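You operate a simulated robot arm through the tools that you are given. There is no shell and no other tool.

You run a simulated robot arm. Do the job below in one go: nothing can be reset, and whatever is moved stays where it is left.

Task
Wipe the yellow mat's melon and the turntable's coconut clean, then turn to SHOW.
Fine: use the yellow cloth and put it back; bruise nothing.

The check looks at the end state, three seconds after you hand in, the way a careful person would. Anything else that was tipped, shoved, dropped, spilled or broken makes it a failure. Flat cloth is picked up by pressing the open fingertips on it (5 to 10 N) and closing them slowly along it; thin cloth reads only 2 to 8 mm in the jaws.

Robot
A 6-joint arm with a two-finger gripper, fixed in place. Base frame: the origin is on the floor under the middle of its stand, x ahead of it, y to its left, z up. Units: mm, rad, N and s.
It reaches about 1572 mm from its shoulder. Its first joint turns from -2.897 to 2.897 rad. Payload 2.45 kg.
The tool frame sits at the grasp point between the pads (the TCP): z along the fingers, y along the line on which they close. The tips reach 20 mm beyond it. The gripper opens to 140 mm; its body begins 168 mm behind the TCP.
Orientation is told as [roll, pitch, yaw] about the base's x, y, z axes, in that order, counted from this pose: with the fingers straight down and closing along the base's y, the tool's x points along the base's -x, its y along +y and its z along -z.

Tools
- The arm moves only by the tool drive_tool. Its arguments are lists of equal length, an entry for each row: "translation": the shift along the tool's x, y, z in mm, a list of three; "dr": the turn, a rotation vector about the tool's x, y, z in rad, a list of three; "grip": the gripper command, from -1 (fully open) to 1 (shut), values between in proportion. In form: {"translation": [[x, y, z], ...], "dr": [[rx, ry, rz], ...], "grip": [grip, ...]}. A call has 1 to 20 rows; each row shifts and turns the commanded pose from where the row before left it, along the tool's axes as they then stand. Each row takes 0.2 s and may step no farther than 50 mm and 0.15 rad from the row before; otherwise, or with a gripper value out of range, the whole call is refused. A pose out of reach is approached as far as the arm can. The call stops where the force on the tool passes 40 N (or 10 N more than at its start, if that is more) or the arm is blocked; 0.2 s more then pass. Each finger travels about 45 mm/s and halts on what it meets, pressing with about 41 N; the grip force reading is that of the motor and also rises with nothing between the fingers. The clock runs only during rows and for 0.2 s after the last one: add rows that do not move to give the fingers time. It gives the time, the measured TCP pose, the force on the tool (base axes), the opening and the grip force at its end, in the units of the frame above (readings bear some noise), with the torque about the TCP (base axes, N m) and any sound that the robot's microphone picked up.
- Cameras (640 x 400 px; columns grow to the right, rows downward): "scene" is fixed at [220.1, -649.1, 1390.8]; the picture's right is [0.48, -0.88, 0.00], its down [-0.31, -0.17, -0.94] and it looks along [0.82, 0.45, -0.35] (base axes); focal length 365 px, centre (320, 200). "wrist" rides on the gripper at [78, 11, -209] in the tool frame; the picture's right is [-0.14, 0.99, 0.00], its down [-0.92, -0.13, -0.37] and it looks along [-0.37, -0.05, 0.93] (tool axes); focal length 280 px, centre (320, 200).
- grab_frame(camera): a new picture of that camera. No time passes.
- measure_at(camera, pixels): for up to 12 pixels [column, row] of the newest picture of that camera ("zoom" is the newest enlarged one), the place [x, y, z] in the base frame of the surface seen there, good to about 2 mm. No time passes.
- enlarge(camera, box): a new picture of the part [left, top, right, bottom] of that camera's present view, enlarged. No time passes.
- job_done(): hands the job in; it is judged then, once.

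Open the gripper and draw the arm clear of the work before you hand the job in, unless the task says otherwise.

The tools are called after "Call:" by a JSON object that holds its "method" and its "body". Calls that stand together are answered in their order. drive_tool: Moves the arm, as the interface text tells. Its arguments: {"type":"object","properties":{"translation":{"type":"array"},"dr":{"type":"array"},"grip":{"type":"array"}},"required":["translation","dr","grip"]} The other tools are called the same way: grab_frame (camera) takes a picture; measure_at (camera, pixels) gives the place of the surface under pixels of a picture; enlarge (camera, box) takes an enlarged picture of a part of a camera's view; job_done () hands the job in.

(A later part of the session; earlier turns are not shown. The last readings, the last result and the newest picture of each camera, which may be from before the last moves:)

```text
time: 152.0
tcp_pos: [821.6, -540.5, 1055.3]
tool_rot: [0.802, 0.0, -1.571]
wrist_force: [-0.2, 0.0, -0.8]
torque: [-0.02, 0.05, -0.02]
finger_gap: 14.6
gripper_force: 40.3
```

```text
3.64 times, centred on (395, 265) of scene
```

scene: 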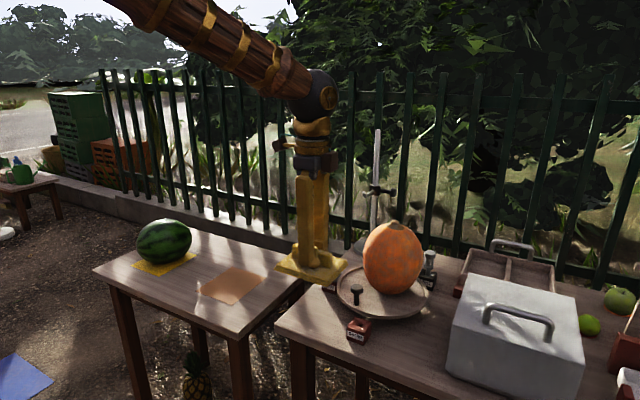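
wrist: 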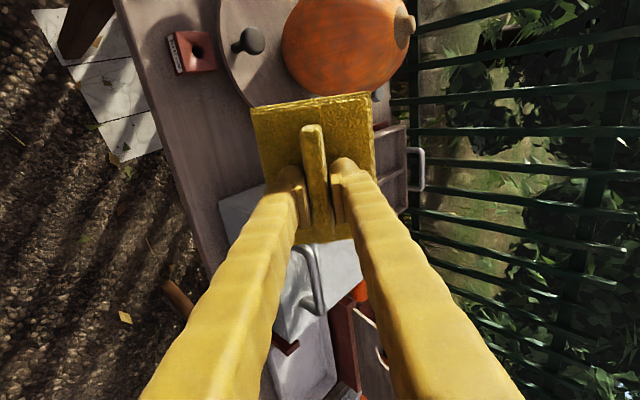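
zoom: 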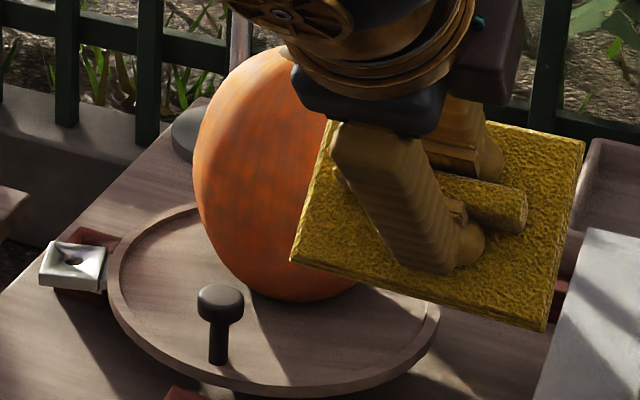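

The shoulder near the stem looks clean, while the belly (zoom 130–330, 60–240) still has dark blotches. I'll tilt to 1.2 rad and approach the belly at about z≈970 from the robot side.

Call:
{"method": "drive_tool", "body": {"translation": [[0, 0, 0], [0, 0, 0], [0, 0, 0], [33.6, -8.7, 21.4], [33.6, -8.7, 21.4], [33.6, -8.7, 21.4], [33.6, -8.7, 21.4], [0, 0, 0], [0, 0, 0]], "dr": [[-0.1333, 0, 0], [-0.1333, 0, 0], [-0.1333, 0, 0], [0, 0, 0], [0, 0, 0], [0, 0, 0], [0, 0, 0], [0, 0, 0], [0, 0, 0]], "grip": [1, 1, 1, 1, 1, 1, 1, 1, 1]}}

Call:
{"method": "enlarge", "body": {"camera": "scene", "box": [310, 170, 460, 320]}}

```text
time: 154.0
tcp_pos: [888.3, -407.7, 995.4]
tool_rot: [1.202, -0.002, -1.571]
wrist_force: [0.6, 0.4, -0.7]
torque: [-0.03, -0.01, 0.0]
finger_gap: 14.7
gripper_force: 40.9
```

```text
2.67 times, centred on (385, 245) of scene
```

zoom: 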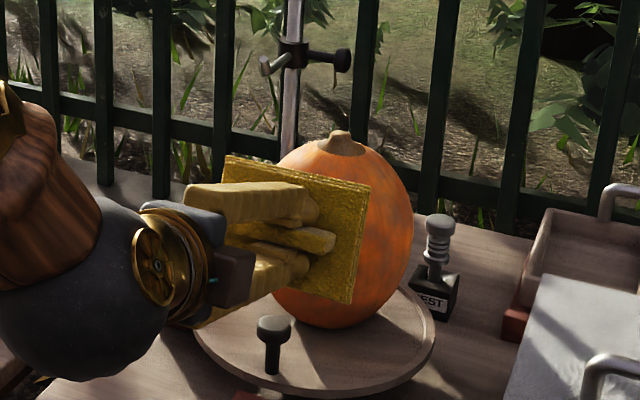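

The pad faces the belly, with about 30 mm to go by the model. Approaching 25 mm and then small steps.

Call:
{"method": "drive_tool", "body": {"translation": [[0, 0, 12], [0, 0, 8], [0, 0, 4], [0, 0, 0], [0, 0, 0]], "dr": [[0, 0, 0], [0, 0, 0], [0, 0, 0], [0, 0, 0], [0, 0, 0]], "grip": [1, 1, 1, 1, 1]}}

Call:
{"method": "drive_tool", "body": {"translation": [[0, 0, 0.8], [0, 0, 0], [0, 0, 0]], "dr": [[0, 0, 0], [0, 0, 0], [0, 0, 0]], "grip": [1, 1, 1]}}

Call:
{"method": "drive_tool", "body": {"translation": [[0, 0, 0.8], [0, 0, 0], [0, 0, 0]], "dr": [[0, 0, 0], [0, 0, 0], [0, 0, 0]], "grip": [1, 1, 1]}}

```text
time: 155.2
tcp_pos: [908.0, -407.0, 983.9]
tool_rot: [1.201, -0.003, -1.571]
wrist_force: [-0.3, -0.1, -0.6]
torque: [0.04, 0.0, 0.0]
finger_gap: 14.6
gripper_force: 40.5
```

```text
time: 156.0
tcp_pos: [908.6, -405.9, 982.8]
tool_rot: [1.2, -0.002, -1.57]
wrist_force: [-0.2, 0.1, -0.3]
torque: [0.02, -0.04, -0.02]
finger_gap: 14.4
gripper_force: 40.5
```

```text
time: 156.8
tcp_pos: [910.6, -406.8, 983.5]
tool_rot: [1.199, -0.001, -1.571]
wrist_force: [0.0, 0.1, -1.4]
torque: [0.0, 0.04, 0.01]
finger_gap: 14.4
gripper_force: 40.7
```

No contact yet (about 5 mm left by the model). Continuing.

Call:
{"method": "drive_tool", "body": {"translation": [[0, 0, 1], [0, 0, 0.8], [0, 0, 0], [0, 0, 0]], "dr": [[0, 0, 0], [0, 0, 0], [0, 0, 0], [0, 0, 0]], "grip": [1, 1, 1, 1]}}

Call:
{"method": "drive_tool", "body": {"translation": [[0, 0, 0.8], [0, 0, 0], [0, 0, 0]], "dr": [[0, 0, 0], [0, 0, 0], [0, 0, 0]], "grip": [1, 1, 1]}}

Call:
{"method": "drive_tool", "body": {"translation": [[0, 0, 0.7], [0, 0, 0], [0, 0, 0]], "dr": [[0, 0, 0], [0, 0, 0], [0, 0, 0]], "grip": [1, 1, 1]}}

```text
time: 157.8
tcp_pos: [910.5, -406.8, 982.6]
tool_rot: [1.2, -0.001, -1.571]
wrist_force: [-0.1, 0.2, -0.7]
torque: [-0.01, 0.04, 0.01]
finger_gap: 14.2
gripper_force: 40.8
```

```text
time: 158.6
tcp_pos: [912.6, -407.1, 982.9]
tool_rot: [1.202, -0.001, -1.57]
wrist_force: [-0.1, 0.5, -0.7]
torque: [0.03, 0.02, 0.0]
finger_gap: 14.4
gripper_force: 41.0
```

```text
time: 159.4
tcp_pos: [914.0, -406.9, 983.1]
tool_rot: [1.2, 0.0, -1.571]
wrist_force: [-0.3, -1.4, -0.8]
torque: [0.0, -0.01, 0.01]
finger_gap: 14.4
gripper_force: 40.2
```

Still free; continuing with 0.7 mm steps.

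Call:
{"method": "drive_tool", "body": {"translation": [[0, 0, 0.7], [0, 0, 0], [0, 0, 0]], "dr": [[0, 0, 0], [0, 0, 0], [0, 0, 0]], "grip": [1, 1, 1]}}

Call:
{"method": "drive_tool", "body": {"translation": [[0, 0, 0.7], [0, 0, 0], [0, 0, 0]], "dr": [[0, 0, 0], [0, 0, 0], [0, 0, 0]], "grip": [1, 1, 1]}}

Call:
{"method": "drive_tool", "body": {"translation": [[0, 0, 0.7], [0, 0, 0], [0, 0, 0]], "dr": [[0, 0, 0], [0, 0, 0], [0, 0, 0]], "grip": [1, 1, 1]}}

```text
time: 160.2
tcp_pos: [914.7, -408.8, 982.8]
tool_rot: [1.2, -0.002, -1.569]
wrist_force: [-0.6, 0.0, -0.6]
torque: [0.03, 0.02, 0.01]
finger_gap: 14.4
gripper_force: 40.8
```

```text
time: 161.0
tcp_pos: [914.4, -407.8, 982.7]
tool_rot: [1.199, -0.001, -1.571]
wrist_force: [0.9, 0.5, -0.5]
torque: [0.02, 0.05, -0.03]
finger_gap: 14.4
gripper_force: 40.2
```

```text
time: 161.8
tcp_pos: [914.8, -406.1, 981.3]
tool_rot: [1.2, -0.001, -1.571]
wrist_force: [-0.1, 0.4, -0.4]
torque: [0.01, 0.01, -0.01]
finger_gap: 14.6
gripper_force: 40.2
```

Still free at model distance about 101. Continuing.

Call:
{"method": "drive_tool", "body": {"translation": [[0, 0, 0.7], [0, 0, 0], [0, 0, 0]], "dr": [[0, 0, 0], [0, 0, 0], [0, 0, 0]], "grip": [1, 1, 1]}}

Call:
{"method": "drive_tool", "body": {"translation": [[0, 0, 0.7], [0, 0, 0], [0, 0, 0]], "dr": [[0, 0, 0], [0, 0, 0], [0, 0, 0]], "grip": [1, 1, 1]}}

```text
time: 162.6
tcp_pos: [916.7, -407.8, 981.1]
tool_rot: [1.201, -0.001, -1.569]
wrist_force: [-0.2, -0.7, -0.3]
torque: [-0.02, 0.01, 0.0]
finger_gap: 14.5
gripper_force: 40.5
```

```text
time: 163.4
tcp_pos: [916.5, -406.0, 981.5]
tool_rot: [1.201, -0.002, -1.57]
wrist_force: [-0.1, 0.3, -0.1]
torque: [-0.02, 0.01, 0.04]
finger_gap: 14.4
gripper_force: 40.6
```

Still free. Two more 0.7 mm steps.

Call:
{"method": "drive_tool", "body": {"translation": [[0, 0, 0.7], [0, 0, 0], [0, 0, 0]], "dr": [[0, 0, 0], [0, 0, 0], [0, 0, 0]], "grip": [1, 1, 1]}}

Call:
{"method": "drive_tool", "body": {"translation": [[0, 0, 0.7], [0, 0, 0], [0, 0, 0]], "dr": [[0, 0, 0], [0, 0, 0], [0, 0, 0]], "grip": [1, 1, 1]}}

Call:
{"method": "enlarge", "body": {"camera": "scene", "box": [340, 200, 440, 310]}}

```text
time: 164.2
tcp_pos: [916.6, -407.3, 981.4]
tool_rot: [1.202, 0.0, -1.572]
wrist_force: [-0.6, 0.3, -1.1]
torque: [-0.04, 0.0, 0.04]
finger_gap: 14.2
gripper_force: 40.6
```

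```text
time: 165.0
tcp_pos: [918.1, -407.0, 981.1]
tool_rot: [1.202, -0.005, -1.571]
wrist_force: [0.4, 0.7, -1.3]
torque: [-0.01, 0.0, -0.01]
finger_gap: 14.3
gripper_force: 40.8
```

```text
3.64 times, centred on (390, 255) of scene
```

zoom: 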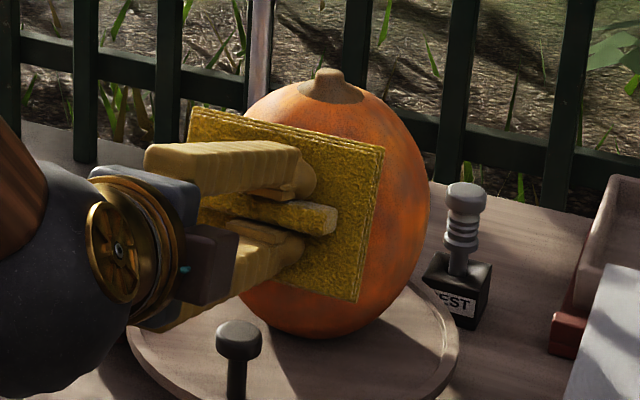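

Visually close now. Continuing with 0.7 mm steps.

Call:
{"method": "drive_tool", "body": {"translation": [[0, 0, 0.7], [0, 0, 0], [0, 0, 0]], "dr": [[0, 0, 0], [0, 0, 0], [0, 0, 0]], "grip": [1, 1, 1]}}

Call:
{"method": "drive_tool", "body": {"translation": [[0, 0, 0.7], [0, 0, 0], [0, 0, 0]], "dr": [[0, 0, 0], [0, 0, 0], [0, 0, 0]], "grip": [1, 1, 1]}}

```text
time: 165.8
tcp_pos: [919.0, -405.8, 980.0]
tool_rot: [1.202, 0.0, -1.573]
wrist_force: [0.1, -1.5, -0.2]
torque: [0.02, 0.01, -0.02]
finger_gap: 14.3
gripper_force: 39.8
```

```text
time: 166.6
tcp_pos: [918.1, -406.7, 979.7]
tool_rot: [1.202, -0.002, -1.57]
wrist_force: [-0.4, 0.2, -0.8]
torque: [-0.01, 0.02, -0.02]
finger_gap: 14.7
gripper_force: 40.3
```

Still free. Continuing.

Call:
{"method": "drive_tool", "body": {"translation": [[0, 0, 0.7], [0, 0, 0], [0, 0, 0]], "dr": [[0, 0, 0], [0, 0, 0], [0, 0, 0]], "grip": [1, 1, 1]}}

Call:
{"method": "drive_tool", "body": {"translation": [[0, 0, 0.6], [0, 0, 0], [0, 0, 0]], "dr": [[0, 0, 0], [0, 0, 0], [0, 0, 0]], "grip": [1, 1, 1]}}

Call:
{"method": "drive_tool", "body": {"translation": [[0, 0, 0.6], [0, 0, 0], [0, 0, 0]], "dr": [[0, 0, 0], [0, 0, 0], [0, 0, 0]], "grip": [1, 1, 1]}}

```text
time: 167.4
tcp_pos: [919.5, -406.4, 979.0]
tool_rot: [1.2, -0.001, -1.571]
wrist_force: [0.3, 0.0, -0.3]
torque: [-0.02, 0.02, 0.0]
finger_gap: 14.4
gripper_force: 40.2
```

```text
time: 168.2
tcp_pos: [919.7, -406.6, 979.4]
tool_rot: [1.202, -0.002, -1.571]
wrist_force: [-0.4, -0.2, 0.5]
torque: [-0.03, 0.02, 0.03]
finger_gap: 14.5
gripper_force: 40.7
```

```text
time: 169.0
tcp_pos: [920.3, -407.3, 979.5]
tool_rot: [1.202, -0.002, -1.57]
wrist_force: [0.3, 0.1, -0.5]
torque: [0.05, -0.01, -0.01]
finger_gap: 14.4
gripper_force: 40.9
```

Still no contact; continuing the approach in 0.7 mm steps.

Call:
{"method": "drive_tool", "body": {"translation": [[0, 0, 0.7], [0, 0, 0], [0, 0, 0]], "dr": [[0, 0, 0], [0, 0, 0], [0, 0, 0]], "grip": [1, 1, 1]}}

Call:
{"method": "drive_tool", "body": {"translation": [[0, 0, 0.7], [0, 0, 0], [0, 0, 0]], "dr": [[0, 0, 0], [0, 0, 0], [0, 0, 0]], "grip": [1, 1, 1]}}

Call:
{"method": "drive_tool", "body": {"translation": [[0, 0, 0.7], [0, 0, 0], [0, 0, 0]], "dr": [[0, 0, 0], [0, 0, 0], [0, 0, 0]], "grip": [1, 1, 1]}}

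```text
time: 169.8
tcp_pos: [922.3, -408.3, 978.5]
tool_rot: [1.201, -0.002, -1.57]
wrist_force: [-0.4, 0.2, -0.8]
torque: [0.02, -0.02, 0.0]
finger_gap: 14.6
gripper_force: 40.6
```

```text
time: 170.6
tcp_pos: [921.9, -406.7, 978.9]
tool_rot: [1.201, -0.002, -1.569]
wrist_force: [0.0, 0.3, -0.4]
torque: [-0.04, -0.01, -0.02]
finger_gap: 14.4
gripper_force: 40.9
```

```text
time: 171.4
tcp_pos: [921.8, -405.9, 979.3]
tool_rot: [1.202, -0.002, -1.572]
wrist_force: [0.2, 0.6, 0.0]
torque: [-0.01, 0.03, 0.01]
finger_gap: 14.5
gripper_force: 40.7
```

I'll measure the remaining gap visually between the pad edge and the coconut surface.

Call:
{"method": "enlarge", "body": {"camera": "scene", "box": [360, 210, 430, 310]}}

Call:
{"method": "measure_at", "body": {"camera": "zoom", "pixels": [[390, 150], [420, 150], [385, 200], [410, 200], [370, 260], [395, 260], [350, 300], [350, 320], [300, 320], [250, 310], [330, 90], [360, 90]]}}

```text
4.00 times, centred on (395, 260) of scene
```

zoom: 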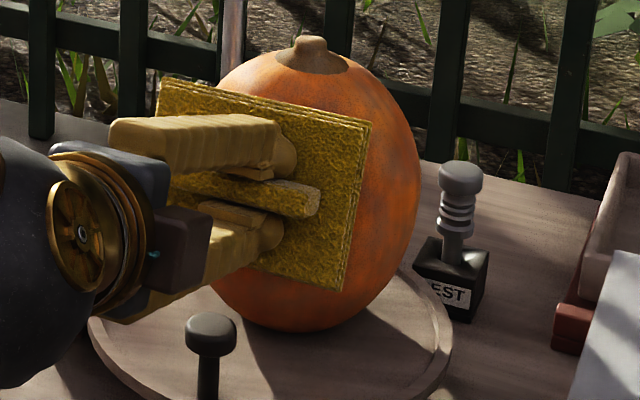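

```text
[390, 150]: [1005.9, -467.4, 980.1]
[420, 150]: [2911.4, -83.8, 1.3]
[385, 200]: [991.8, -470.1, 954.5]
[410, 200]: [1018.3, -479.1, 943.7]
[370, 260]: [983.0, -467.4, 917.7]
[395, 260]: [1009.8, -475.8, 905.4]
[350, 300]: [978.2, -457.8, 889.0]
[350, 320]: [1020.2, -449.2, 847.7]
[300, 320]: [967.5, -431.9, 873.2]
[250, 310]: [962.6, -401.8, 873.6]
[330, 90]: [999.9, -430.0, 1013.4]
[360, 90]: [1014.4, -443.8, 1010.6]
```

The coconut may have leaned or shifted a little. I'll measure its stem and outline now to compare with the initial position.

Call:
{"method": "measure_at", "body": {"camera": "zoom", "pixels": [[310, 42], [312, 50], [290, 58], [335, 62], [310, 70], [275, 60], [345, 65], [270, 85], [240, 80], [225, 290], [280, 325], [330, 325]]}}

Call:
{"method": "grab_frame", "body": {"camera": "wrist"}}

```text
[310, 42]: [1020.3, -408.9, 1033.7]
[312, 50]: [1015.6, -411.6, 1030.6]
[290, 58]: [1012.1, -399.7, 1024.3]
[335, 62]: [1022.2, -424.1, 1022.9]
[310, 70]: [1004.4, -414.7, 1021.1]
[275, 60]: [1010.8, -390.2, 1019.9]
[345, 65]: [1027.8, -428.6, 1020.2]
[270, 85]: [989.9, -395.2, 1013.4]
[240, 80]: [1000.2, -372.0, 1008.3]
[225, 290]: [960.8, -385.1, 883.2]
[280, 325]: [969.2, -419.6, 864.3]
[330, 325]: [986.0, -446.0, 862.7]
```

```text
taken
```

wrist: 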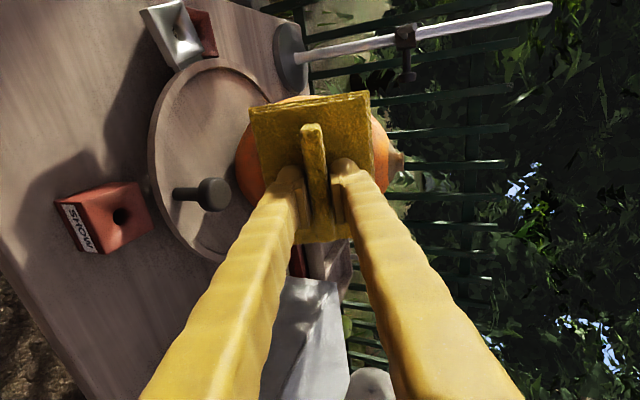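

The coconut is upright, its centre now about (1015,-410), just offset by the table's turn. I'll keep approaching in small steps.

Call:
{"method": "drive_tool", "body": {"translation": [[0, 0, 0.7], [0, 0, 0], [0, 0, 0]], "dr": [[0, 0, 0], [0, 0, 0], [0, 0, 0]], "grip": [1, 1, 1]}}

Call:
{"method": "drive_tool", "body": {"translation": [[0, 0, 0.7], [0, 0, 0], [0, 0, 0]], "dr": [[0, 0, 0], [0, 0, 0], [0, 0, 0]], "grip": [1, 1, 1]}}

Call:
{"method": "drive_tool", "body": {"translation": [[0, 0, 0.7], [0, 0, 0], [0, 0, 0]], "dr": [[0, 0, 0], [0, 0, 0], [0, 0, 0]], "grip": [1, 1, 1]}}

```text
time: 172.2
tcp_pos: [922.4, -406.4, 978.8]
tool_rot: [1.201, -0.001, -1.571]
wrist_force: [-2.7, -0.4, 0.0]
torque: [0.0, -0.03, 0.04]
finger_gap: 14.6
gripper_force: 41.2
```

```text
time: 173.0
tcp_pos: [923.8, -407.6, 979.2]
tool_rot: [1.199, -0.001, -1.569]
wrist_force: [-4.9, 0.7, 3.0]
torque: [0.03, -0.13, 0.08]
finger_gap: 14.6
gripper_force: 40.5
```

```text
time: 173.8
tcp_pos: [924.9, -406.3, 978.3]
tool_rot: [1.2, -0.002, -1.571]
wrist_force: [-3.8, 0.5, 2.3]
torque: [0.02, -0.13, 0.08]
finger_gap: 14.4
gripper_force: 41.1
```

Contact at about 5 N. Now vertical strokes along tool y.

Call:
{"method": "drive_tool", "body": {"translation": [[0, -6, 0.1], [0, -6, 0.1], [0, -6, 0.1], [0, 0, 0]], "dr": [[0, 0, 0], [0, 0, 0], [0, 0, 0], [0, 0, 0]], "grip": [1, 1, 1, 1]}}

Call:
{"method": "drive_tool", "body": {"translation": [[0, 6, 0], [0, 6, 0], [0, 6, 0], [0, 0, 0]], "dr": [[0, 0, 0], [0, 0, 0], [0, 0, 0], [0, 0, 0]], "grip": [1, 1, 1, 1]}}

Call:
{"method": "enlarge", "body": {"camera": "scene", "box": [330, 200, 450, 320]}}

```text
time: 174.8
tcp_pos: [918.8, -405.9, 960.3]
tool_rot: [1.201, -0.003, -1.571]
wrist_force: [-9.0, -1.5, 6.5]
torque: [-0.09, -0.16, -0.14]
finger_gap: 14.5
gripper_force: 41.3
```

```text
time: 175.8
tcp_pos: [925.5, -404.9, 977.9]
tool_rot: [1.201, -0.001, -1.572]
wrist_force: [-0.9, -0.1, -0.9]
torque: [-0.01, 0.01, -0.02]
finger_gap: 14.5
gripper_force: 40.5
```

```text
3.33 times, centred on (390, 260) of scene
```

zoom: 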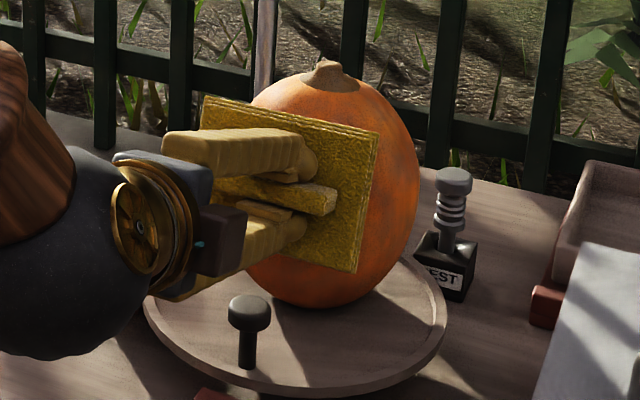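

The visible side looks cleaner too. I'll press 0.4 mm and continue the strokes, without extra press on the way down.

Call:
{"method": "drive_tool", "body": {"translation": [[0, 0, 0.5], [0, -6, 0], [0, -6, 0], [0, -6, 0], [0, 0, 0]], "dr": [[0, 0, 0], [0, 0, 0], [0, 0, 0], [0, 0, 0], [0, 0, 0]], "grip": [1, 1, 1, 1, 1]}}

Call:
{"method": "drive_tool", "body": {"translation": [[0, 6, 0], [0, 6, 0], [0, 6, 0], [0, 0, 0]], "dr": [[0, 0, 0], [0, 0, 0], [0, 0, 0], [0, 0, 0]], "grip": [1, 1, 1, 1]}}

Call:
{"method": "drive_tool", "body": {"translation": [[0, -6, 0], [0, -6, 0], [0, -6, 0], [0, 0, 0]], "dr": [[0, 0, 0], [0, 0, 0], [0, 0, 0], [0, 0, 0]], "grip": [1, 1, 1, 1]}}

```text
time: 177.0
tcp_pos: [919.4, -407.4, 960.1]
tool_rot: [1.2, -0.002, -1.571]
wrist_force: [-2.1, 0.0, 0.9]
torque: [0.02, -0.15, -0.01]
finger_gap: 14.4
gripper_force: 40.6
```

```text
time: 178.0
tcp_pos: [925.3, -405.4, 976.7]
tool_rot: [1.203, 0.0, -1.571]
wrist_force: [-1.9, -0.2, 0.1]
torque: [0.01, -0.03, 0.05]
finger_gap: 14.5
gripper_force: 40.8
```

```text
time: 179.0
tcp_pos: [917.6, -407.4, 960.2]
tool_rot: [1.201, -0.002, -1.573]
wrist_force: [-2.7, -0.4, 0.3]
torque: [-0.01, -0.12, 0.0]
finger_gap: 14.4
gripper_force: 40.5
```

Contact is steady at 2–3 N. I'll press 0.5 mm more and do longer strokes.

Call:
{"method": "drive_tool", "body": {"translation": [[0, 0, 0.5], [0, 6, 0], [0, 6, 0], [0, 6, 0], [0, 0, 0]], "dr": [[0, 0, 0], [0, 0, 0], [0, 0, 0], [0, 0, 0], [0, 0, 0]], "grip": [1, 1, 1, 1, 1]}}

Call:
{"method": "drive_tool", "body": {"translation": [[0, -6, 0], [0, -6, 0], [0, -6, 0], [0, -6, 0], [0, 0, 0]], "dr": [[0, 0, 0], [0, 0, 0], [0, 0, 0], [0, 0, 0], [0, 0, 0]], "grip": [1, 1, 1, 1, 1]}}

Call:
{"method": "drive_tool", "body": {"translation": [[0, 6, 0], [0, 6, 0], [0, 6, 0], [0, 6, 0], [0, 0, 0]], "dr": [[0, 0, 0], [0, 0, 0], [0, 0, 0], [0, 0, 0], [0, 0, 0]], "grip": [1, 1, 1, 1, 1]}}

Call:
{"method": "enlarge", "body": {"camera": "scene", "box": [330, 200, 450, 320]}}

```text
time: 180.2
tcp_pos: [927.1, -407.1, 976.3]
tool_rot: [1.2, -0.003, -1.571]
wrist_force: [-2.9, -0.5, -0.2]
torque: [0.01, -0.01, 0.0]
finger_gap: 14.5
gripper_force: 41.2
```

```text
time: 181.4
tcp_pos: [917.5, -406.8, 955.3]
tool_rot: [1.199, -0.003, -1.571]
wrist_force: [-3.1, -0.9, 0.7]
torque: [0.04, -0.12, 0.02]
finger_gap: 14.7
gripper_force: 40.8
```

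```text
time: 182.6
tcp_pos: [924.8, -407.7, 977.9]
tool_rot: [1.201, -0.002, -1.571]
wrist_force: [-2.9, -0.2, -0.6]
torque: [0.02, -0.02, 0.01]
finger_gap: 14.2
gripper_force: 40.2
```

```text
3.33 times, centred on (390, 260) of scene
```

zoom: 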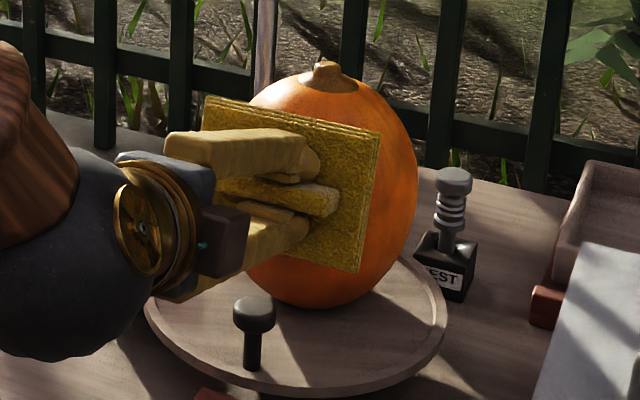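

The coconut now looks a clean bright orange on the visible side. I'll add a few more light strokes to be sure, then retract and inspect.

Call:
{"method": "drive_tool", "body": {"translation": [[0, -6, 0.2], [0, -6, 0], [0, -6, 0], [0, -6, 0], [0, 6, 0], [0, 6, 0], [0, 6, 0], [0, 6, 0], [0, 0, 0]], "dr": [[0, 0, 0], [0, 0, 0], [0, 0, 0], [0, 0, 0], [0, 0, 0], [0, 0, 0], [0, 0, 0], [0, 0, 0], [0, 0, 0]], "grip": [1, 1, 1, 1, 1, 1, 1, 1, 1]}}

Call:
{"method": "drive_tool", "body": {"translation": [[0, -6, 0], [0, -6, 0], [0, -6, 0], [0, -6, 0], [0, 6, 0], [0, 6, 0], [0, 6, 0], [0, 6, 0], [0, 0, 0]], "dr": [[0, 0, 0], [0, 0, 0], [0, 0, 0], [0, 0, 0], [0, 0, 0], [0, 0, 0], [0, 0, 0], [0, 0, 0], [0, 0, 0]], "grip": [1, 1, 1, 1, 1, 1, 1, 1, 1]}}

Call:
{"method": "enlarge", "body": {"camera": "scene", "box": [330, 200, 450, 320]}}

```text
time: 184.6
tcp_pos: [925.4, -404.1, 977.2]
tool_rot: [1.201, 0.0, -1.571]
wrist_force: [-1.8, 0.1, -0.9]
torque: [0.01, -0.01, 0.01]
finger_gap: 14.7
gripper_force: 41.0
```

```text
time: 186.6
tcp_pos: [925.9, -407.1, 976.4]
tool_rot: [1.2, -0.001, -1.572]
wrist_force: [-2.4, 0.7, -0.4]
torque: [0.0, 0.0, 0.04]
finger_gap: 14.5
gripper_force: 40.8
```

```text
3.33 times, centred on (390, 260) of scene
```

zoom: 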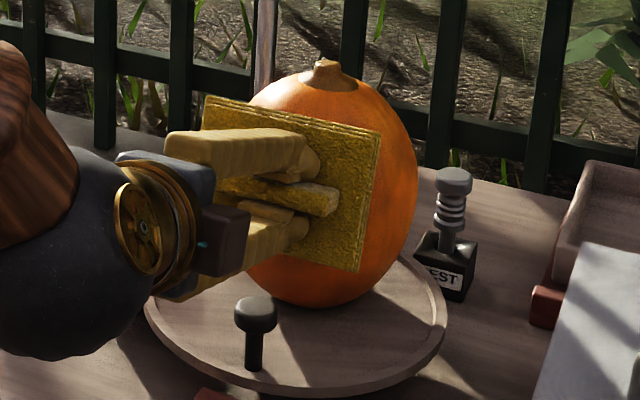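

The visible part is uniformly orange. I'll retract straight back along the tool axis and inspect the coconut.

Call:
{"method": "drive_tool", "body": {"translation": [[0, 0, -5], [0, 0, -20], [0, 0, -40], [0, 20, -40], [0, 30, -10], [-45, 0, 0], [-45, 0, 0], [-45, 0, 0], [0, 0, 0], [0, 0, 0]], "dr": [[0, 0, 0], [0, 0, 0], [0, 0, 0], [0.1, 0, 0], [0.1, 0, 0], [0.1, 0, 0], [0.1, 0, 0], [0, 0, 0], [0, 0, 0], [0, 0, 0]], "grip": [1, 1, 1, 1, 1, 1, 1, 1, 1, 1]}}

Call:
{"method": "grab_frame", "body": {"camera": "wrist"}}

Call:
{"method": "enlarge", "body": {"camera": "wrist", "box": [260, 0, 450, 140]}}

Call:
{"method": "grab_frame", "body": {"camera": "scene"}}

```text
time: 188.8
tcp_pos: [838.4, -543.4, 1064.8]
tool_rot: [0.801, -0.004, -1.572]
wrist_force: [-0.6, 0.7, -0.6]
torque: [0.03, 0.01, 0.01]
finger_gap: 14.6
gripper_force: 40.6
```

```text
taken
```

wrist: 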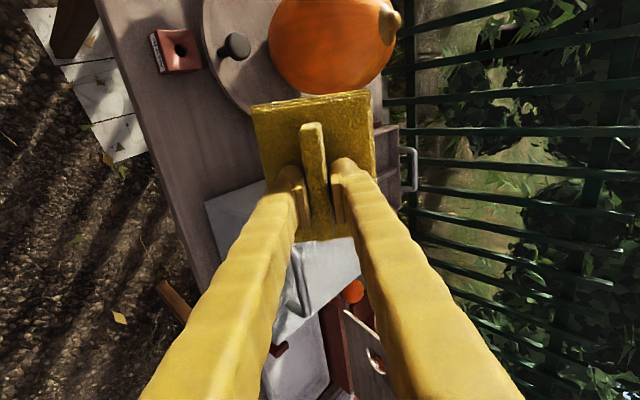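

```text
2.86 times, centred on (355, 70) of wrist
```

zoom: 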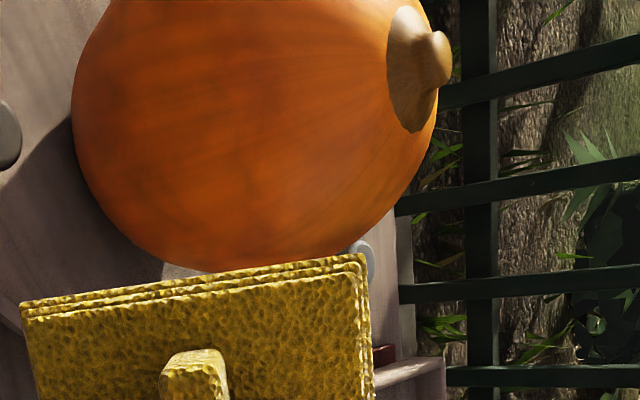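

```text
taken
```

scene: 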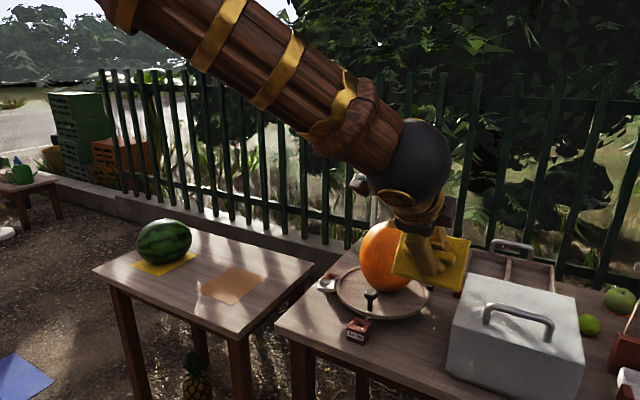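

Mostly clean, with perhaps faint mottling low on the left (zoom 130,120). I'll look from the +y side with the tool level.

Call:
{"method": "drive_tool", "body": {"translation": [[0, 0, 0], [0, 0, 0], [0, 0, 0], [0, 0, 0], [0, 0, 0], [0, 0, 0], [45, -6, 0], [45, -6, 0], [45, -6, 0], [45, -6, 0], [45, 0, 0], [0, 0, 0], [0, 0, 0]], "dr": [[0.1333, 0, 0], [0.1333, 0, 0], [0.1333, 0, 0], [0.1333, 0, 0], [0.1333, 0, 0], [0.1333, 0, 0], [0, 0, 0], [0, 0, 0], [0, 0, 0], [0, 0, 0], [0, 0, 0], [0, 0, 0], [0, 0, 0]], "grip": [1, 1, 1, 1, 1, 1, 1, 1, 1, 1, 1, 1, 1]}}

Call:
{"method": "grab_frame", "body": {"camera": "wrist"}}

Call:
{"method": "enlarge", "body": {"camera": "wrist", "box": [400, 130, 600, 320]}}

Call:
{"method": "enlarge", "body": {"camera": "scene", "box": [335, 210, 445, 330]}}

```text
time: 191.6
tcp_pos: [817.1, -315.7, 1064.0]
tool_rot: [0.0, -0.001, -1.571]
wrist_force: [0.3, 0.0, -0.8]
torque: [0.01, 0.03, 0.0]
finger_gap: 14.5
gripper_force: 40.8
```

```text
taken
```

wrist: 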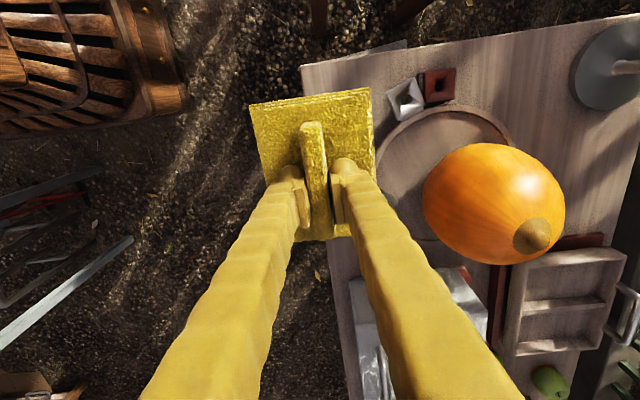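

```text
2.11 times, centred on (500, 225) of wrist
```

zoom: 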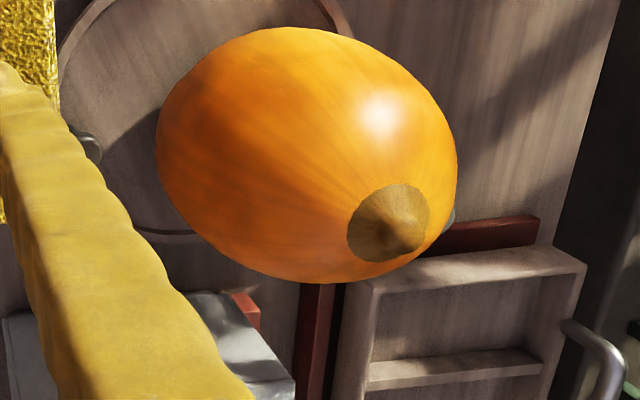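

```text
3.33 times, centred on (390, 270) of scene
```

zoom: 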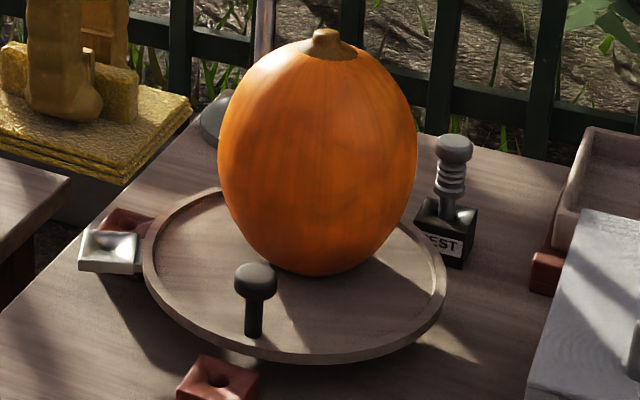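

Glossy highlight now. I'll zoom in further on the belly to check for any remaining smudges.

Call:
{"method": "enlarge", "body": {"camera": "scene", "box": [360, 225, 420, 300]}}

Call:
{"method": "enlarge", "body": {"camera": "wrist", "box": [415, 135, 515, 265]}}

```text
5.33 times, centred on (390, 262) of scene
```

zoom: 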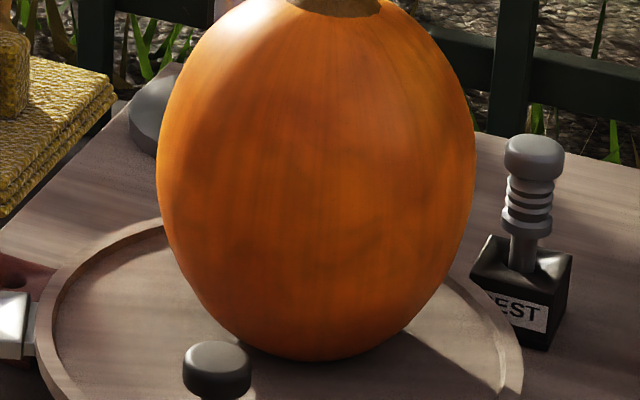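

```text
3.08 times, centred on (465, 200) of wrist
```

zoom: 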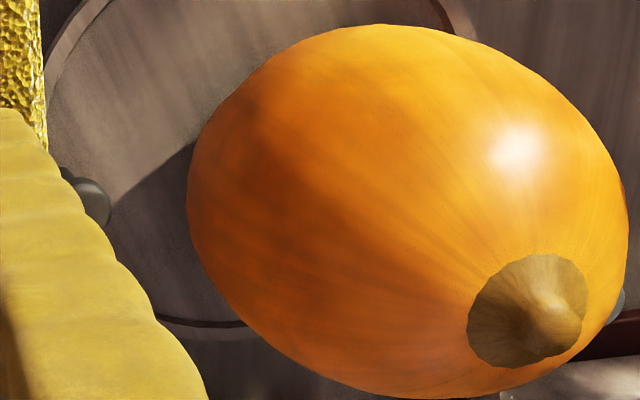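

It looks clean apart from very faint variations around zoom (400,230). For margin I'll do one more round of light strokes on the robot side at the known contact pose.

Call:
{"method": "drive_tool", "body": {"translation": [[0, 0, 0], [0, 0, 0], [0, 0, 0], [0, 0, 0], [0, 0, 0], [0, 0, 0], [0, 0, 0], [0, 0, 0], [0, 0, 0], [-22.6, -10.5, 28], [-22.6, -10.5, 28], [-22.6, -10.5, 28], [-22.6, -10.5, 26], [0, 0, 0], [0, 0, 0]], "dr": [[-0.1333, 0, 0], [-0.1333, 0, 0], [-0.1333, 0, 0], [-0.1333, 0, 0], [-0.1333, 0, 0], [-0.1333, 0, 0], [-0.1333, 0, 0], [-0.1333, 0, 0], [-0.1336, 0, 0], [0, 0, 0], [0, 0, 0], [0, 0, 0], [0, 0, 0], [0, 0, 0], [0, 0, 0]], "grip": [1, 1, 1, 1, 1, 1, 1, 1, 1, 1, 1, 1, 1, 1, 1]}}

```text
time: 194.8
tcp_pos: [899.7, -405.2, 987.5]
tool_rot: [1.201, -0.002, -1.57]
wrist_force: [0.2, -0.9, -0.2]
torque: [-0.01, 0.04, -0.03]
finger_gap: 14.4
gripper_force: 40.9
```

About 27 mm from the last contact plane. Approaching 24 mm, then small steps.

Call:
{"method": "drive_tool", "body": {"translation": [[0, 0, 12], [0, 0, 8], [0, 0, 4], [0, 0, 0], [0, 0, 0]], "dr": [[0, 0, 0], [0, 0, 0], [0, 0, 0], [0, 0, 0], [0, 0, 0]], "grip": [1, 1, 1, 1, 1]}}

Call:
{"method": "drive_tool", "body": {"translation": [[0, 0, 0.8], [0, 0, 0], [0, 0, 0]], "dr": [[0, 0, 0], [0, 0, 0], [0, 0, 0]], "grip": [1, 1, 1]}}

Call:
{"method": "drive_tool", "body": {"translation": [[0, 0, 0.8], [0, 0, 0], [0, 0, 0]], "dr": [[0, 0, 0], [0, 0, 0], [0, 0, 0]], "grip": [1, 1, 1]}}

```text
time: 196.0
tcp_pos: [923.7, -407.7, 978.1]
tool_rot: [1.202, -0.002, -1.571]
wrist_force: [-3.7, 0.8, 2.1]
torque: [0.04, -0.1, 0.02]
finger_gap: 14.6
gripper_force: 41.2
```

```text
time: 196.8
tcp_pos: [924.4, -406.1, 976.4]
tool_rot: [1.201, -0.001, -1.571]
wrist_force: [-4.1, -0.4, 3.4]
torque: [0.01, -0.15, 0.03]
finger_gap: 14.6
gripper_force: 40.9
```

```text
time: 197.6
tcp_pos: [927.1, -406.7, 977.0]
tool_rot: [1.201, -0.002, -1.57]
wrist_force: [-7.2, -0.4, 5.1]
torque: [-0.03, -0.13, -0.03]
finger_gap: 14.5
gripper_force: 40.5
```

Contact at about 9 N. I'll ease back 0.5 mm and do several vertical strokes.

Call:
{"method": "drive_tool", "body": {"translation": [[0, 0, -0.5], [0, -6, 0], [0, -6, 0], [0, -6, 0], [0, 6, 0], [0, 6, 0], [0, 6, 0], [0, 0, 0]], "dr": [[0, 0, 0], [0, 0, 0], [0, 0, 0], [0, 0, 0], [0, 0, 0], [0, 0, 0], [0, 0, 0], [0, 0, 0]], "grip": [1, 1, 1, 1, 1, 1, 1, 1]}}

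Call:
{"method": "drive_tool", "body": {"translation": [[0, -6, 0], [0, -6, 0], [0, -6, 0], [0, -6, 0], [0, 6, 0], [0, 6, 0], [0, 6, 0], [0, 6, 0], [0, 0, 0]], "dr": [[0, 0, 0], [0, 0, 0], [0, 0, 0], [0, 0, 0], [0, 0, 0], [0, 0, 0], [0, 0, 0], [0, 0, 0], [0, 0, 0]], "grip": [1, 1, 1, 1, 1, 1, 1, 1, 1]}}

Call:
{"method": "drive_tool", "body": {"translation": [[0, -6, 0], [0, -6, 0], [0, -6, 0], [0, -6, 0], [0, 6, 0], [0, 6, 0], [0, 6, 0], [0, 6, 0], [0, 0, 0]], "dr": [[0, 0, 0], [0, 0, 0], [0, 0, 0], [0, 0, 0], [0, 0, 0], [0, 0, 0], [0, 0, 0], [0, 0, 0], [0, 0, 0]], "grip": [1, 1, 1, 1, 1, 1, 1, 1, 1]}}

Call:
{"method": "enlarge", "body": {"camera": "scene", "box": [330, 200, 450, 320]}}

```text
time: 199.4
tcp_pos: [926.0, -406.6, 975.7]
tool_rot: [1.199, -0.003, -1.571]
wrist_force: [-1.9, -0.6, -0.1]
torque: [0.0, 0.0, -0.03]
finger_gap: 14.8
gripper_force: 40.5
```

```text
time: 201.4
tcp_pos: [926.7, -408.0, 977.8]
tool_rot: [1.2, -0.002, -1.571]
wrist_force: [-2.3, -0.4, 0.2]
torque: [0.01, 0.02, 0.01]
finger_gap: 14.4
gripper_force: 41.0
```

```text
time: 203.4
tcp_pos: [926.2, -406.9, 978.0]
tool_rot: [1.202, -0.001, -1.571]
wrist_force: [-2.1, -0.2, -0.5]
torque: [-0.03, 0.0, 0.03]
finger_gap: 14.4
gripper_force: 40.4
```

```text
3.33 times, centred on (390, 260) of scene
```

zoom: 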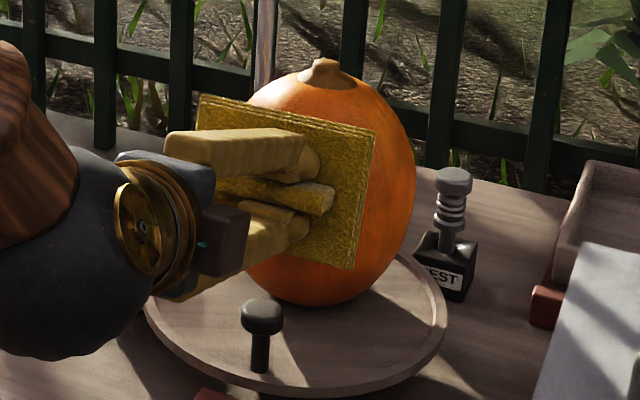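

The coconut stays clean and upright. I'll retract, level the tool, and carry the cloth back toward the tan mat.

Call:
{"method": "drive_tool", "body": {"translation": [[0, 0, -5], [0, 0, -20], [0, 0, -40], [0, 10, -40], [0, 0, 0], [0, 0, 0], [0, 0, 0], [0, 0, 0], [0, 0, 0], [0, 0, 0], [0, 0, 0], [0, 0, 0], [0, 0, 0], [0, 0, 0]], "dr": [[0, 0, 0], [0, 0, 0], [0, 0, 0], [0, 0, 0], [0.1333, 0, 0], [0.1333, 0, 0], [0.1333, 0, 0], [0.1333, 0, 0], [0.1333, 0, 0], [0.1333, 0, 0], [0.1333, 0, 0], [0.1333, 0, 0], [0.1336, 0, 0], [0, 0, 0]], "grip": [1, 1, 1, 1, 1, 1, 1, 1, 1, 1, 1, 1, 1, 1]}}

Call:
{"method": "enlarge", "body": {"camera": "scene", "box": [330, 200, 450, 330]}}

```text
time: 206.4
tcp_pos: [833.5, -406.3, 1025.8]
tool_rot: [0.0, 0.0, -1.573]
wrist_force: [0.3, -0.1, -0.7]
torque: [-0.01, 0.04, 0.01]
finger_gap: 14.6
gripper_force: 40.1
```

```text
3.08 times, centred on (390, 265) of scene
```

zoom: 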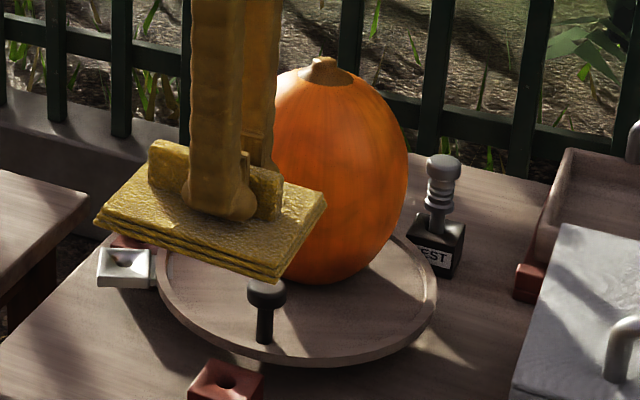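

Now I'll move to above the tan mat at (969, 86), restore yaw -1.65, and descend to z≈820.

Call:
{"method": "drive_tool", "body": {"translation": [[44.7, 0, 0], [44.7, 0, 0], [44.7, 0, 0], [44.7, 0, 0], [44.7, 19.4, 0], [44.7, 19.4, 0], [44.7, 19.4, 0], [44.7, 19.4, 0], [44.7, 19.4, 0], [44.7, 19.4, 0], [44.7, 19.4, 0], [0, 0, 0], [0, 0, 45], [0, 0, 45], [0, 0, 45], [0, 0, 45], [0, 0, 20], [0, 0, 0], [0, 0, 0]], "dr": [[0, 0, 0], [0, 0, 0], [0, 0, 0], [0, 0, 0], [0, 0, 0], [0, 0, 0], [0, 0, 0], [0, 0, 0], [0, 0, 0], [0, 0, 0], [0, 0, 0], [0, 0, 0.08], [0, 0, 0], [0, 0, 0], [0, 0, 0], [0, 0, 0], [0, 0, 0], [0, 0, 0], [0, 0, 0]], "grip": [1, 1, 1, 1, 1, 1, 1, 1, 1, 1, 1, 1, 1, 1, 1, 1, 1, 1, 1]}}

Call:
{"method": "grab_frame", "body": {"camera": "wrist"}}

Call:
{"method": "enlarge", "body": {"camera": "scene", "box": [110, 190, 330, 340]}}

```text
time: 210.4
tcp_pos: [969.1, 85.8, 821.5]
tool_rot: [0.001, 0.0, -1.651]
wrist_force: [-1.2, 0.4, -0.5]
torque: [0.01, -0.03, 0.04]
finger_gap: 14.4
gripper_force: 40.9
```

```text
taken
```

wrist: 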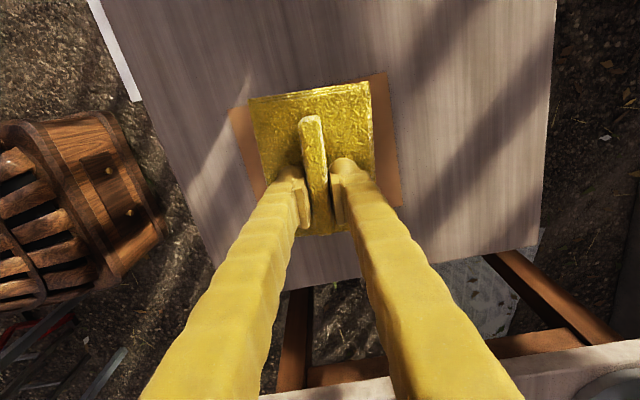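

```text
2.67 times, centred on (220, 265) of scene
```

zoom: 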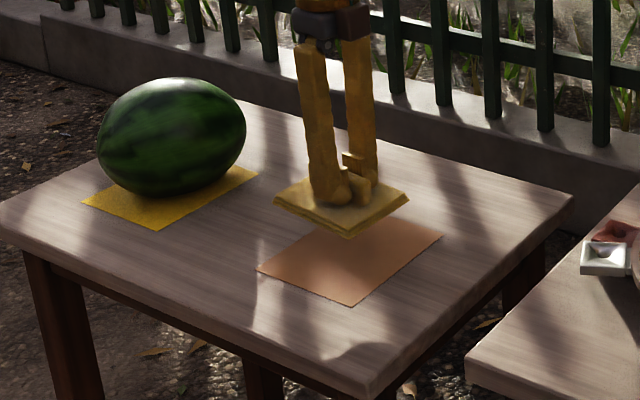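

Exactly above the original spot. I'll descend to z≈762, then touch down gently.

Call:
{"method": "drive_tool", "body": {"translation": [[0, 0, 25], [0, 0, 20], [0, 0, 10], [0, 0, 4], [0, 0, 0], [0, 0, 0]], "dr": [[0, 0, 0], [0, 0, 0], [0, 0, 0], [0, 0, 0], [0, 0, 0], [0, 0, 0]], "grip": [1, 1, 1, 1, 1, 1]}}

Call:
{"method": "drive_tool", "body": {"translation": [[0, 0, 1], [0, 0, 0], [0, 0, 0]], "dr": [[0, 0, 0], [0, 0, 0], [0, 0, 0]], "grip": [1, 1, 1]}}

```text
time: 211.8
tcp_pos: [968.9, 84.3, 765.5]
tool_rot: [0.0, -0.001, -1.651]
wrist_force: [0.0, 0.1, -0.1]
torque: [-0.01, 0.0, 0.0]
finger_gap: 14.6
gripper_force: 40.4
```

```text
time: 212.6
tcp_pos: [968.3, 84.8, 763.0]
tool_rot: [0.002, -0.002, -1.653]
wrist_force: [0.6, 0.4, -0.9]
torque: [0.0, 0.02, 0.01]
finger_gap: 14.9
gripper_force: 40.9
```

At z≈763, still free. I'll take two more 1 mm steps and correct y by +1 mm.

Call:
{"method": "drive_tool", "body": {"translation": [[1, 0, 1], [0, 0, 0], [0, 0, 0]], "dr": [[0, 0, 0], [0, 0, 0], [0, 0, 0]], "grip": [1, 1, 1]}}

Call:
{"method": "drive_tool", "body": {"translation": [[0, 0, 1], [0, 0, 0], [0, 0, 0]], "dr": [[0, 0, 0], [0, 0, 0], [0, 0, 0]], "grip": [1, 1, 1]}}

Call:
{"method": "drive_tool", "body": {"translation": [[0, 0, 0.7], [0, 0, 0], [0, 0, 0]], "dr": [[0, 0, 0], [0, 0, 0], [0, 0, 0]], "grip": [1, 1, 1]}}

```text
time: 213.4
tcp_pos: [967.5, 85.7, 762.8]
tool_rot: [0.001, -0.003, -1.651]
wrist_force: [-0.4, -0.3, -0.7]
torque: [-0.04, 0.0, 0.02]
finger_gap: 14.6
gripper_force: 40.6
```

```text
time: 214.2
tcp_pos: [968.9, 86.2, 761.7]
tool_rot: [-0.001, 0.0, -1.651]
wrist_force: [-0.2, -1.7, -1.3]
torque: [0.04, -0.02, -0.01]
finger_gap: 14.3
gripper_force: 41.2
```

```text
time: 215.0
tcp_pos: [968.9, 84.8, 761.2]
tool_rot: [0.001, -0.002, -1.651]
wrist_force: [0.0, 0.0, -0.9]
torque: [-0.02, 0.03, -0.01]
finger_gap: 14.4
gripper_force: 40.6
```

Still about 1–2 mm above. Continuing in 0.7 mm steps.

Call:
{"method": "drive_tool", "body": {"translation": [[0, 0, 0.7], [0, 0, 0], [0, 0, 0]], "dr": [[0, 0, 0], [0, 0, 0], [0, 0, 0]], "grip": [1, 1, 1]}}

Call:
{"method": "drive_tool", "body": {"translation": [[0, 0, 0.7], [0, 0, 0], [0, 0, 0]], "dr": [[0, 0, 0], [0, 0, 0], [0, 0, 0]], "grip": [1, 1, 1]}}

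```text
time: 215.8
tcp_pos: [968.4, 86.4, 759.8]
tool_rot: [0.0, -0.002, -1.651]
wrist_force: [-0.3, -0.2, -0.7]
torque: [-0.03, 0.03, -0.01]
finger_gap: 14.4
gripper_force: 41.1
```

```text
time: 216.6
tcp_pos: [968.5, 85.8, 759.7]
tool_rot: [0.001, -0.003, -1.65]
wrist_force: [1.1, 1.0, 2.6]
torque: [-0.17, 0.0, 0.02]
finger_gap: 14.4
gripper_force: 40.4
```

Touchdown at z=759.7 with about 3 N. I'll open the fingers gradually, wait, then rise straight up.

Call:
{"method": "drive_tool", "body": {"translation": [[0, 0, 0], [0, 0, 0], [0, 0, 0], [0, 0, 0], [0, 0, 0], [0, 0, 0], [0, 0, 0], [0, 0, 0], [0, 0, 0], [0, 0, 0]], "dr": [[0, 0, 0], [0, 0, 0], [0, 0, 0], [0, 0, 0], [0, 0, 0], [0, 0, 0], [0, 0, 0], [0, 0, 0], [0, 0, 0], [0, 0, 0]], "grip": [0.75, 0.65, 0.55, 0.45, 0.35, 0.25, 0.15, 0.05, 0, 0]}}

Call:
{"method": "drive_tool", "body": {"translation": [[0, 0, -5], [0, 0, -15], [0, 0, -30], [0, 0, -40], [0, 0, -45], [0, 0, 0]], "dr": [[0, 0, 0], [0, 0, 0], [0, 0, 0], [0, 0, 0], [0, 0, 0], [0, 0, 0]], "grip": [0, 0, 0, 0, 0, 0]}}

Call:
{"method": "grab_frame", "body": {"camera": "wrist"}}

Call:
{"method": "enlarge", "body": {"camera": "wrist", "box": [220, 70, 420, 250]}}

```text
time: 218.8
tcp_pos: [968.2, 85.0, 759.0]
tool_rot: [0.0, -0.002, -1.65]
wrist_force: [0.1, 0.2, 0.0]
torque: [0.03, 0.01, -0.05]
finger_gap: 70.1
gripper_force: 0.0
```

```text
time: 220.2
tcp_pos: [967.0, 85.6, 896.2]
tool_rot: [0.0, -0.003, -1.65]
wrist_force: [-0.5, 0.6, -0.4]
torque: [0.01, -0.01, 0.01]
finger_gap: 70.1
gripper_force: 0.1
```

```text
taken
```

wrist: 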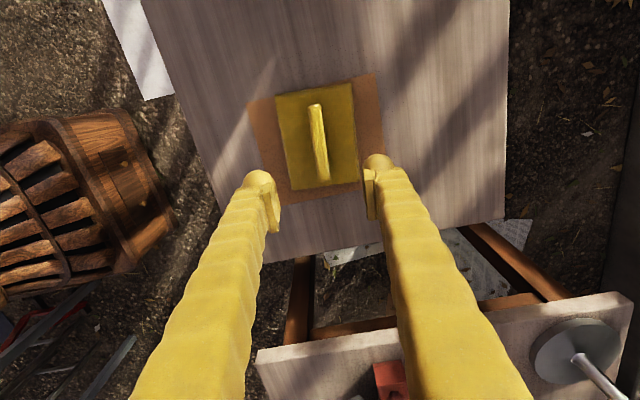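

```text
2.22 times, centred on (320, 160) of wrist
```

zoom: 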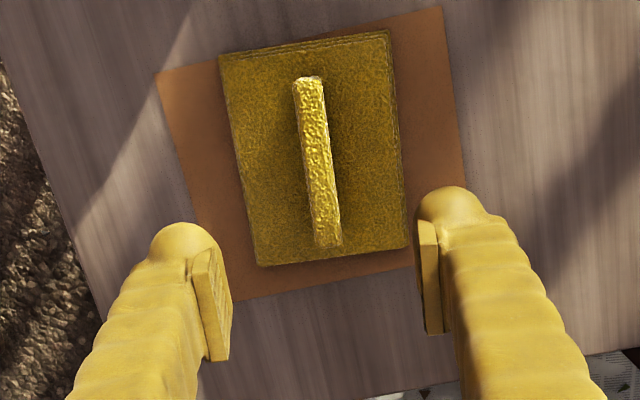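

The cloth lies flat on the tan mat. I'll measure its position against the original.

Call:
{"method": "measure_at", "body": {"camera": "zoom", "pixels": [[222, 62], [384, 38], [402, 240], [262, 258], [310, 90], [325, 235], [160, 75], [440, 10], [460, 255], [205, 300], [317, 160], [250, 150]]}}

Call:
{"method": "grab_frame", "body": {"camera": "scene"}}

Call:
{"method": "enlarge", "body": {"camera": "scene", "box": [110, 190, 330, 340]}}

```text
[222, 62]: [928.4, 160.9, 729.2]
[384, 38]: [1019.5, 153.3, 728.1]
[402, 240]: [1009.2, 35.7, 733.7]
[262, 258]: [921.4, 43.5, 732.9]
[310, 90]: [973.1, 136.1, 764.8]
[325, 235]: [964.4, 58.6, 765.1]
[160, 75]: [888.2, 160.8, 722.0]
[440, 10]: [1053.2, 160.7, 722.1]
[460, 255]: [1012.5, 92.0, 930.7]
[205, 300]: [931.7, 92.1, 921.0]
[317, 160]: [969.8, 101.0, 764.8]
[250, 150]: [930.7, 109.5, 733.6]
```

```text
taken
```

scene: 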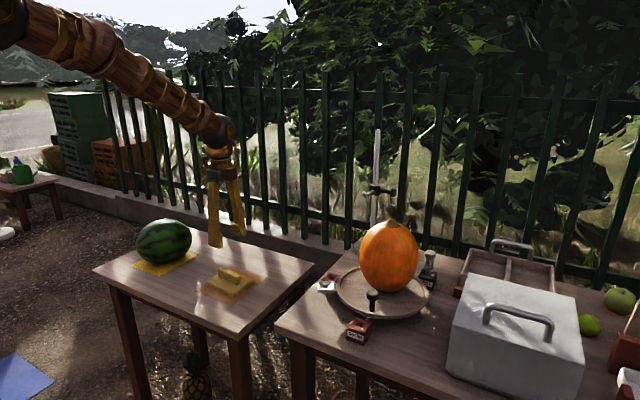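

```text
2.67 times, centred on (220, 265) of scene
```

zoom: 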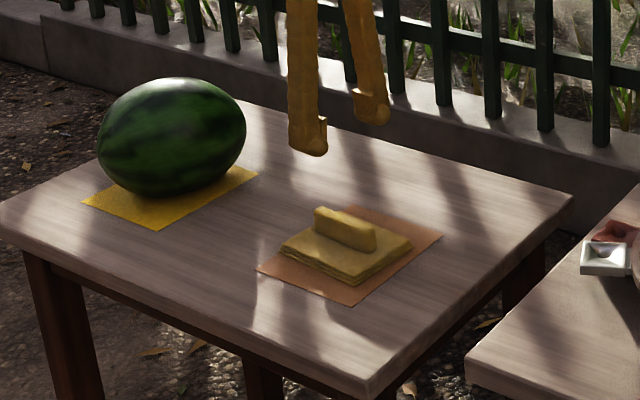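

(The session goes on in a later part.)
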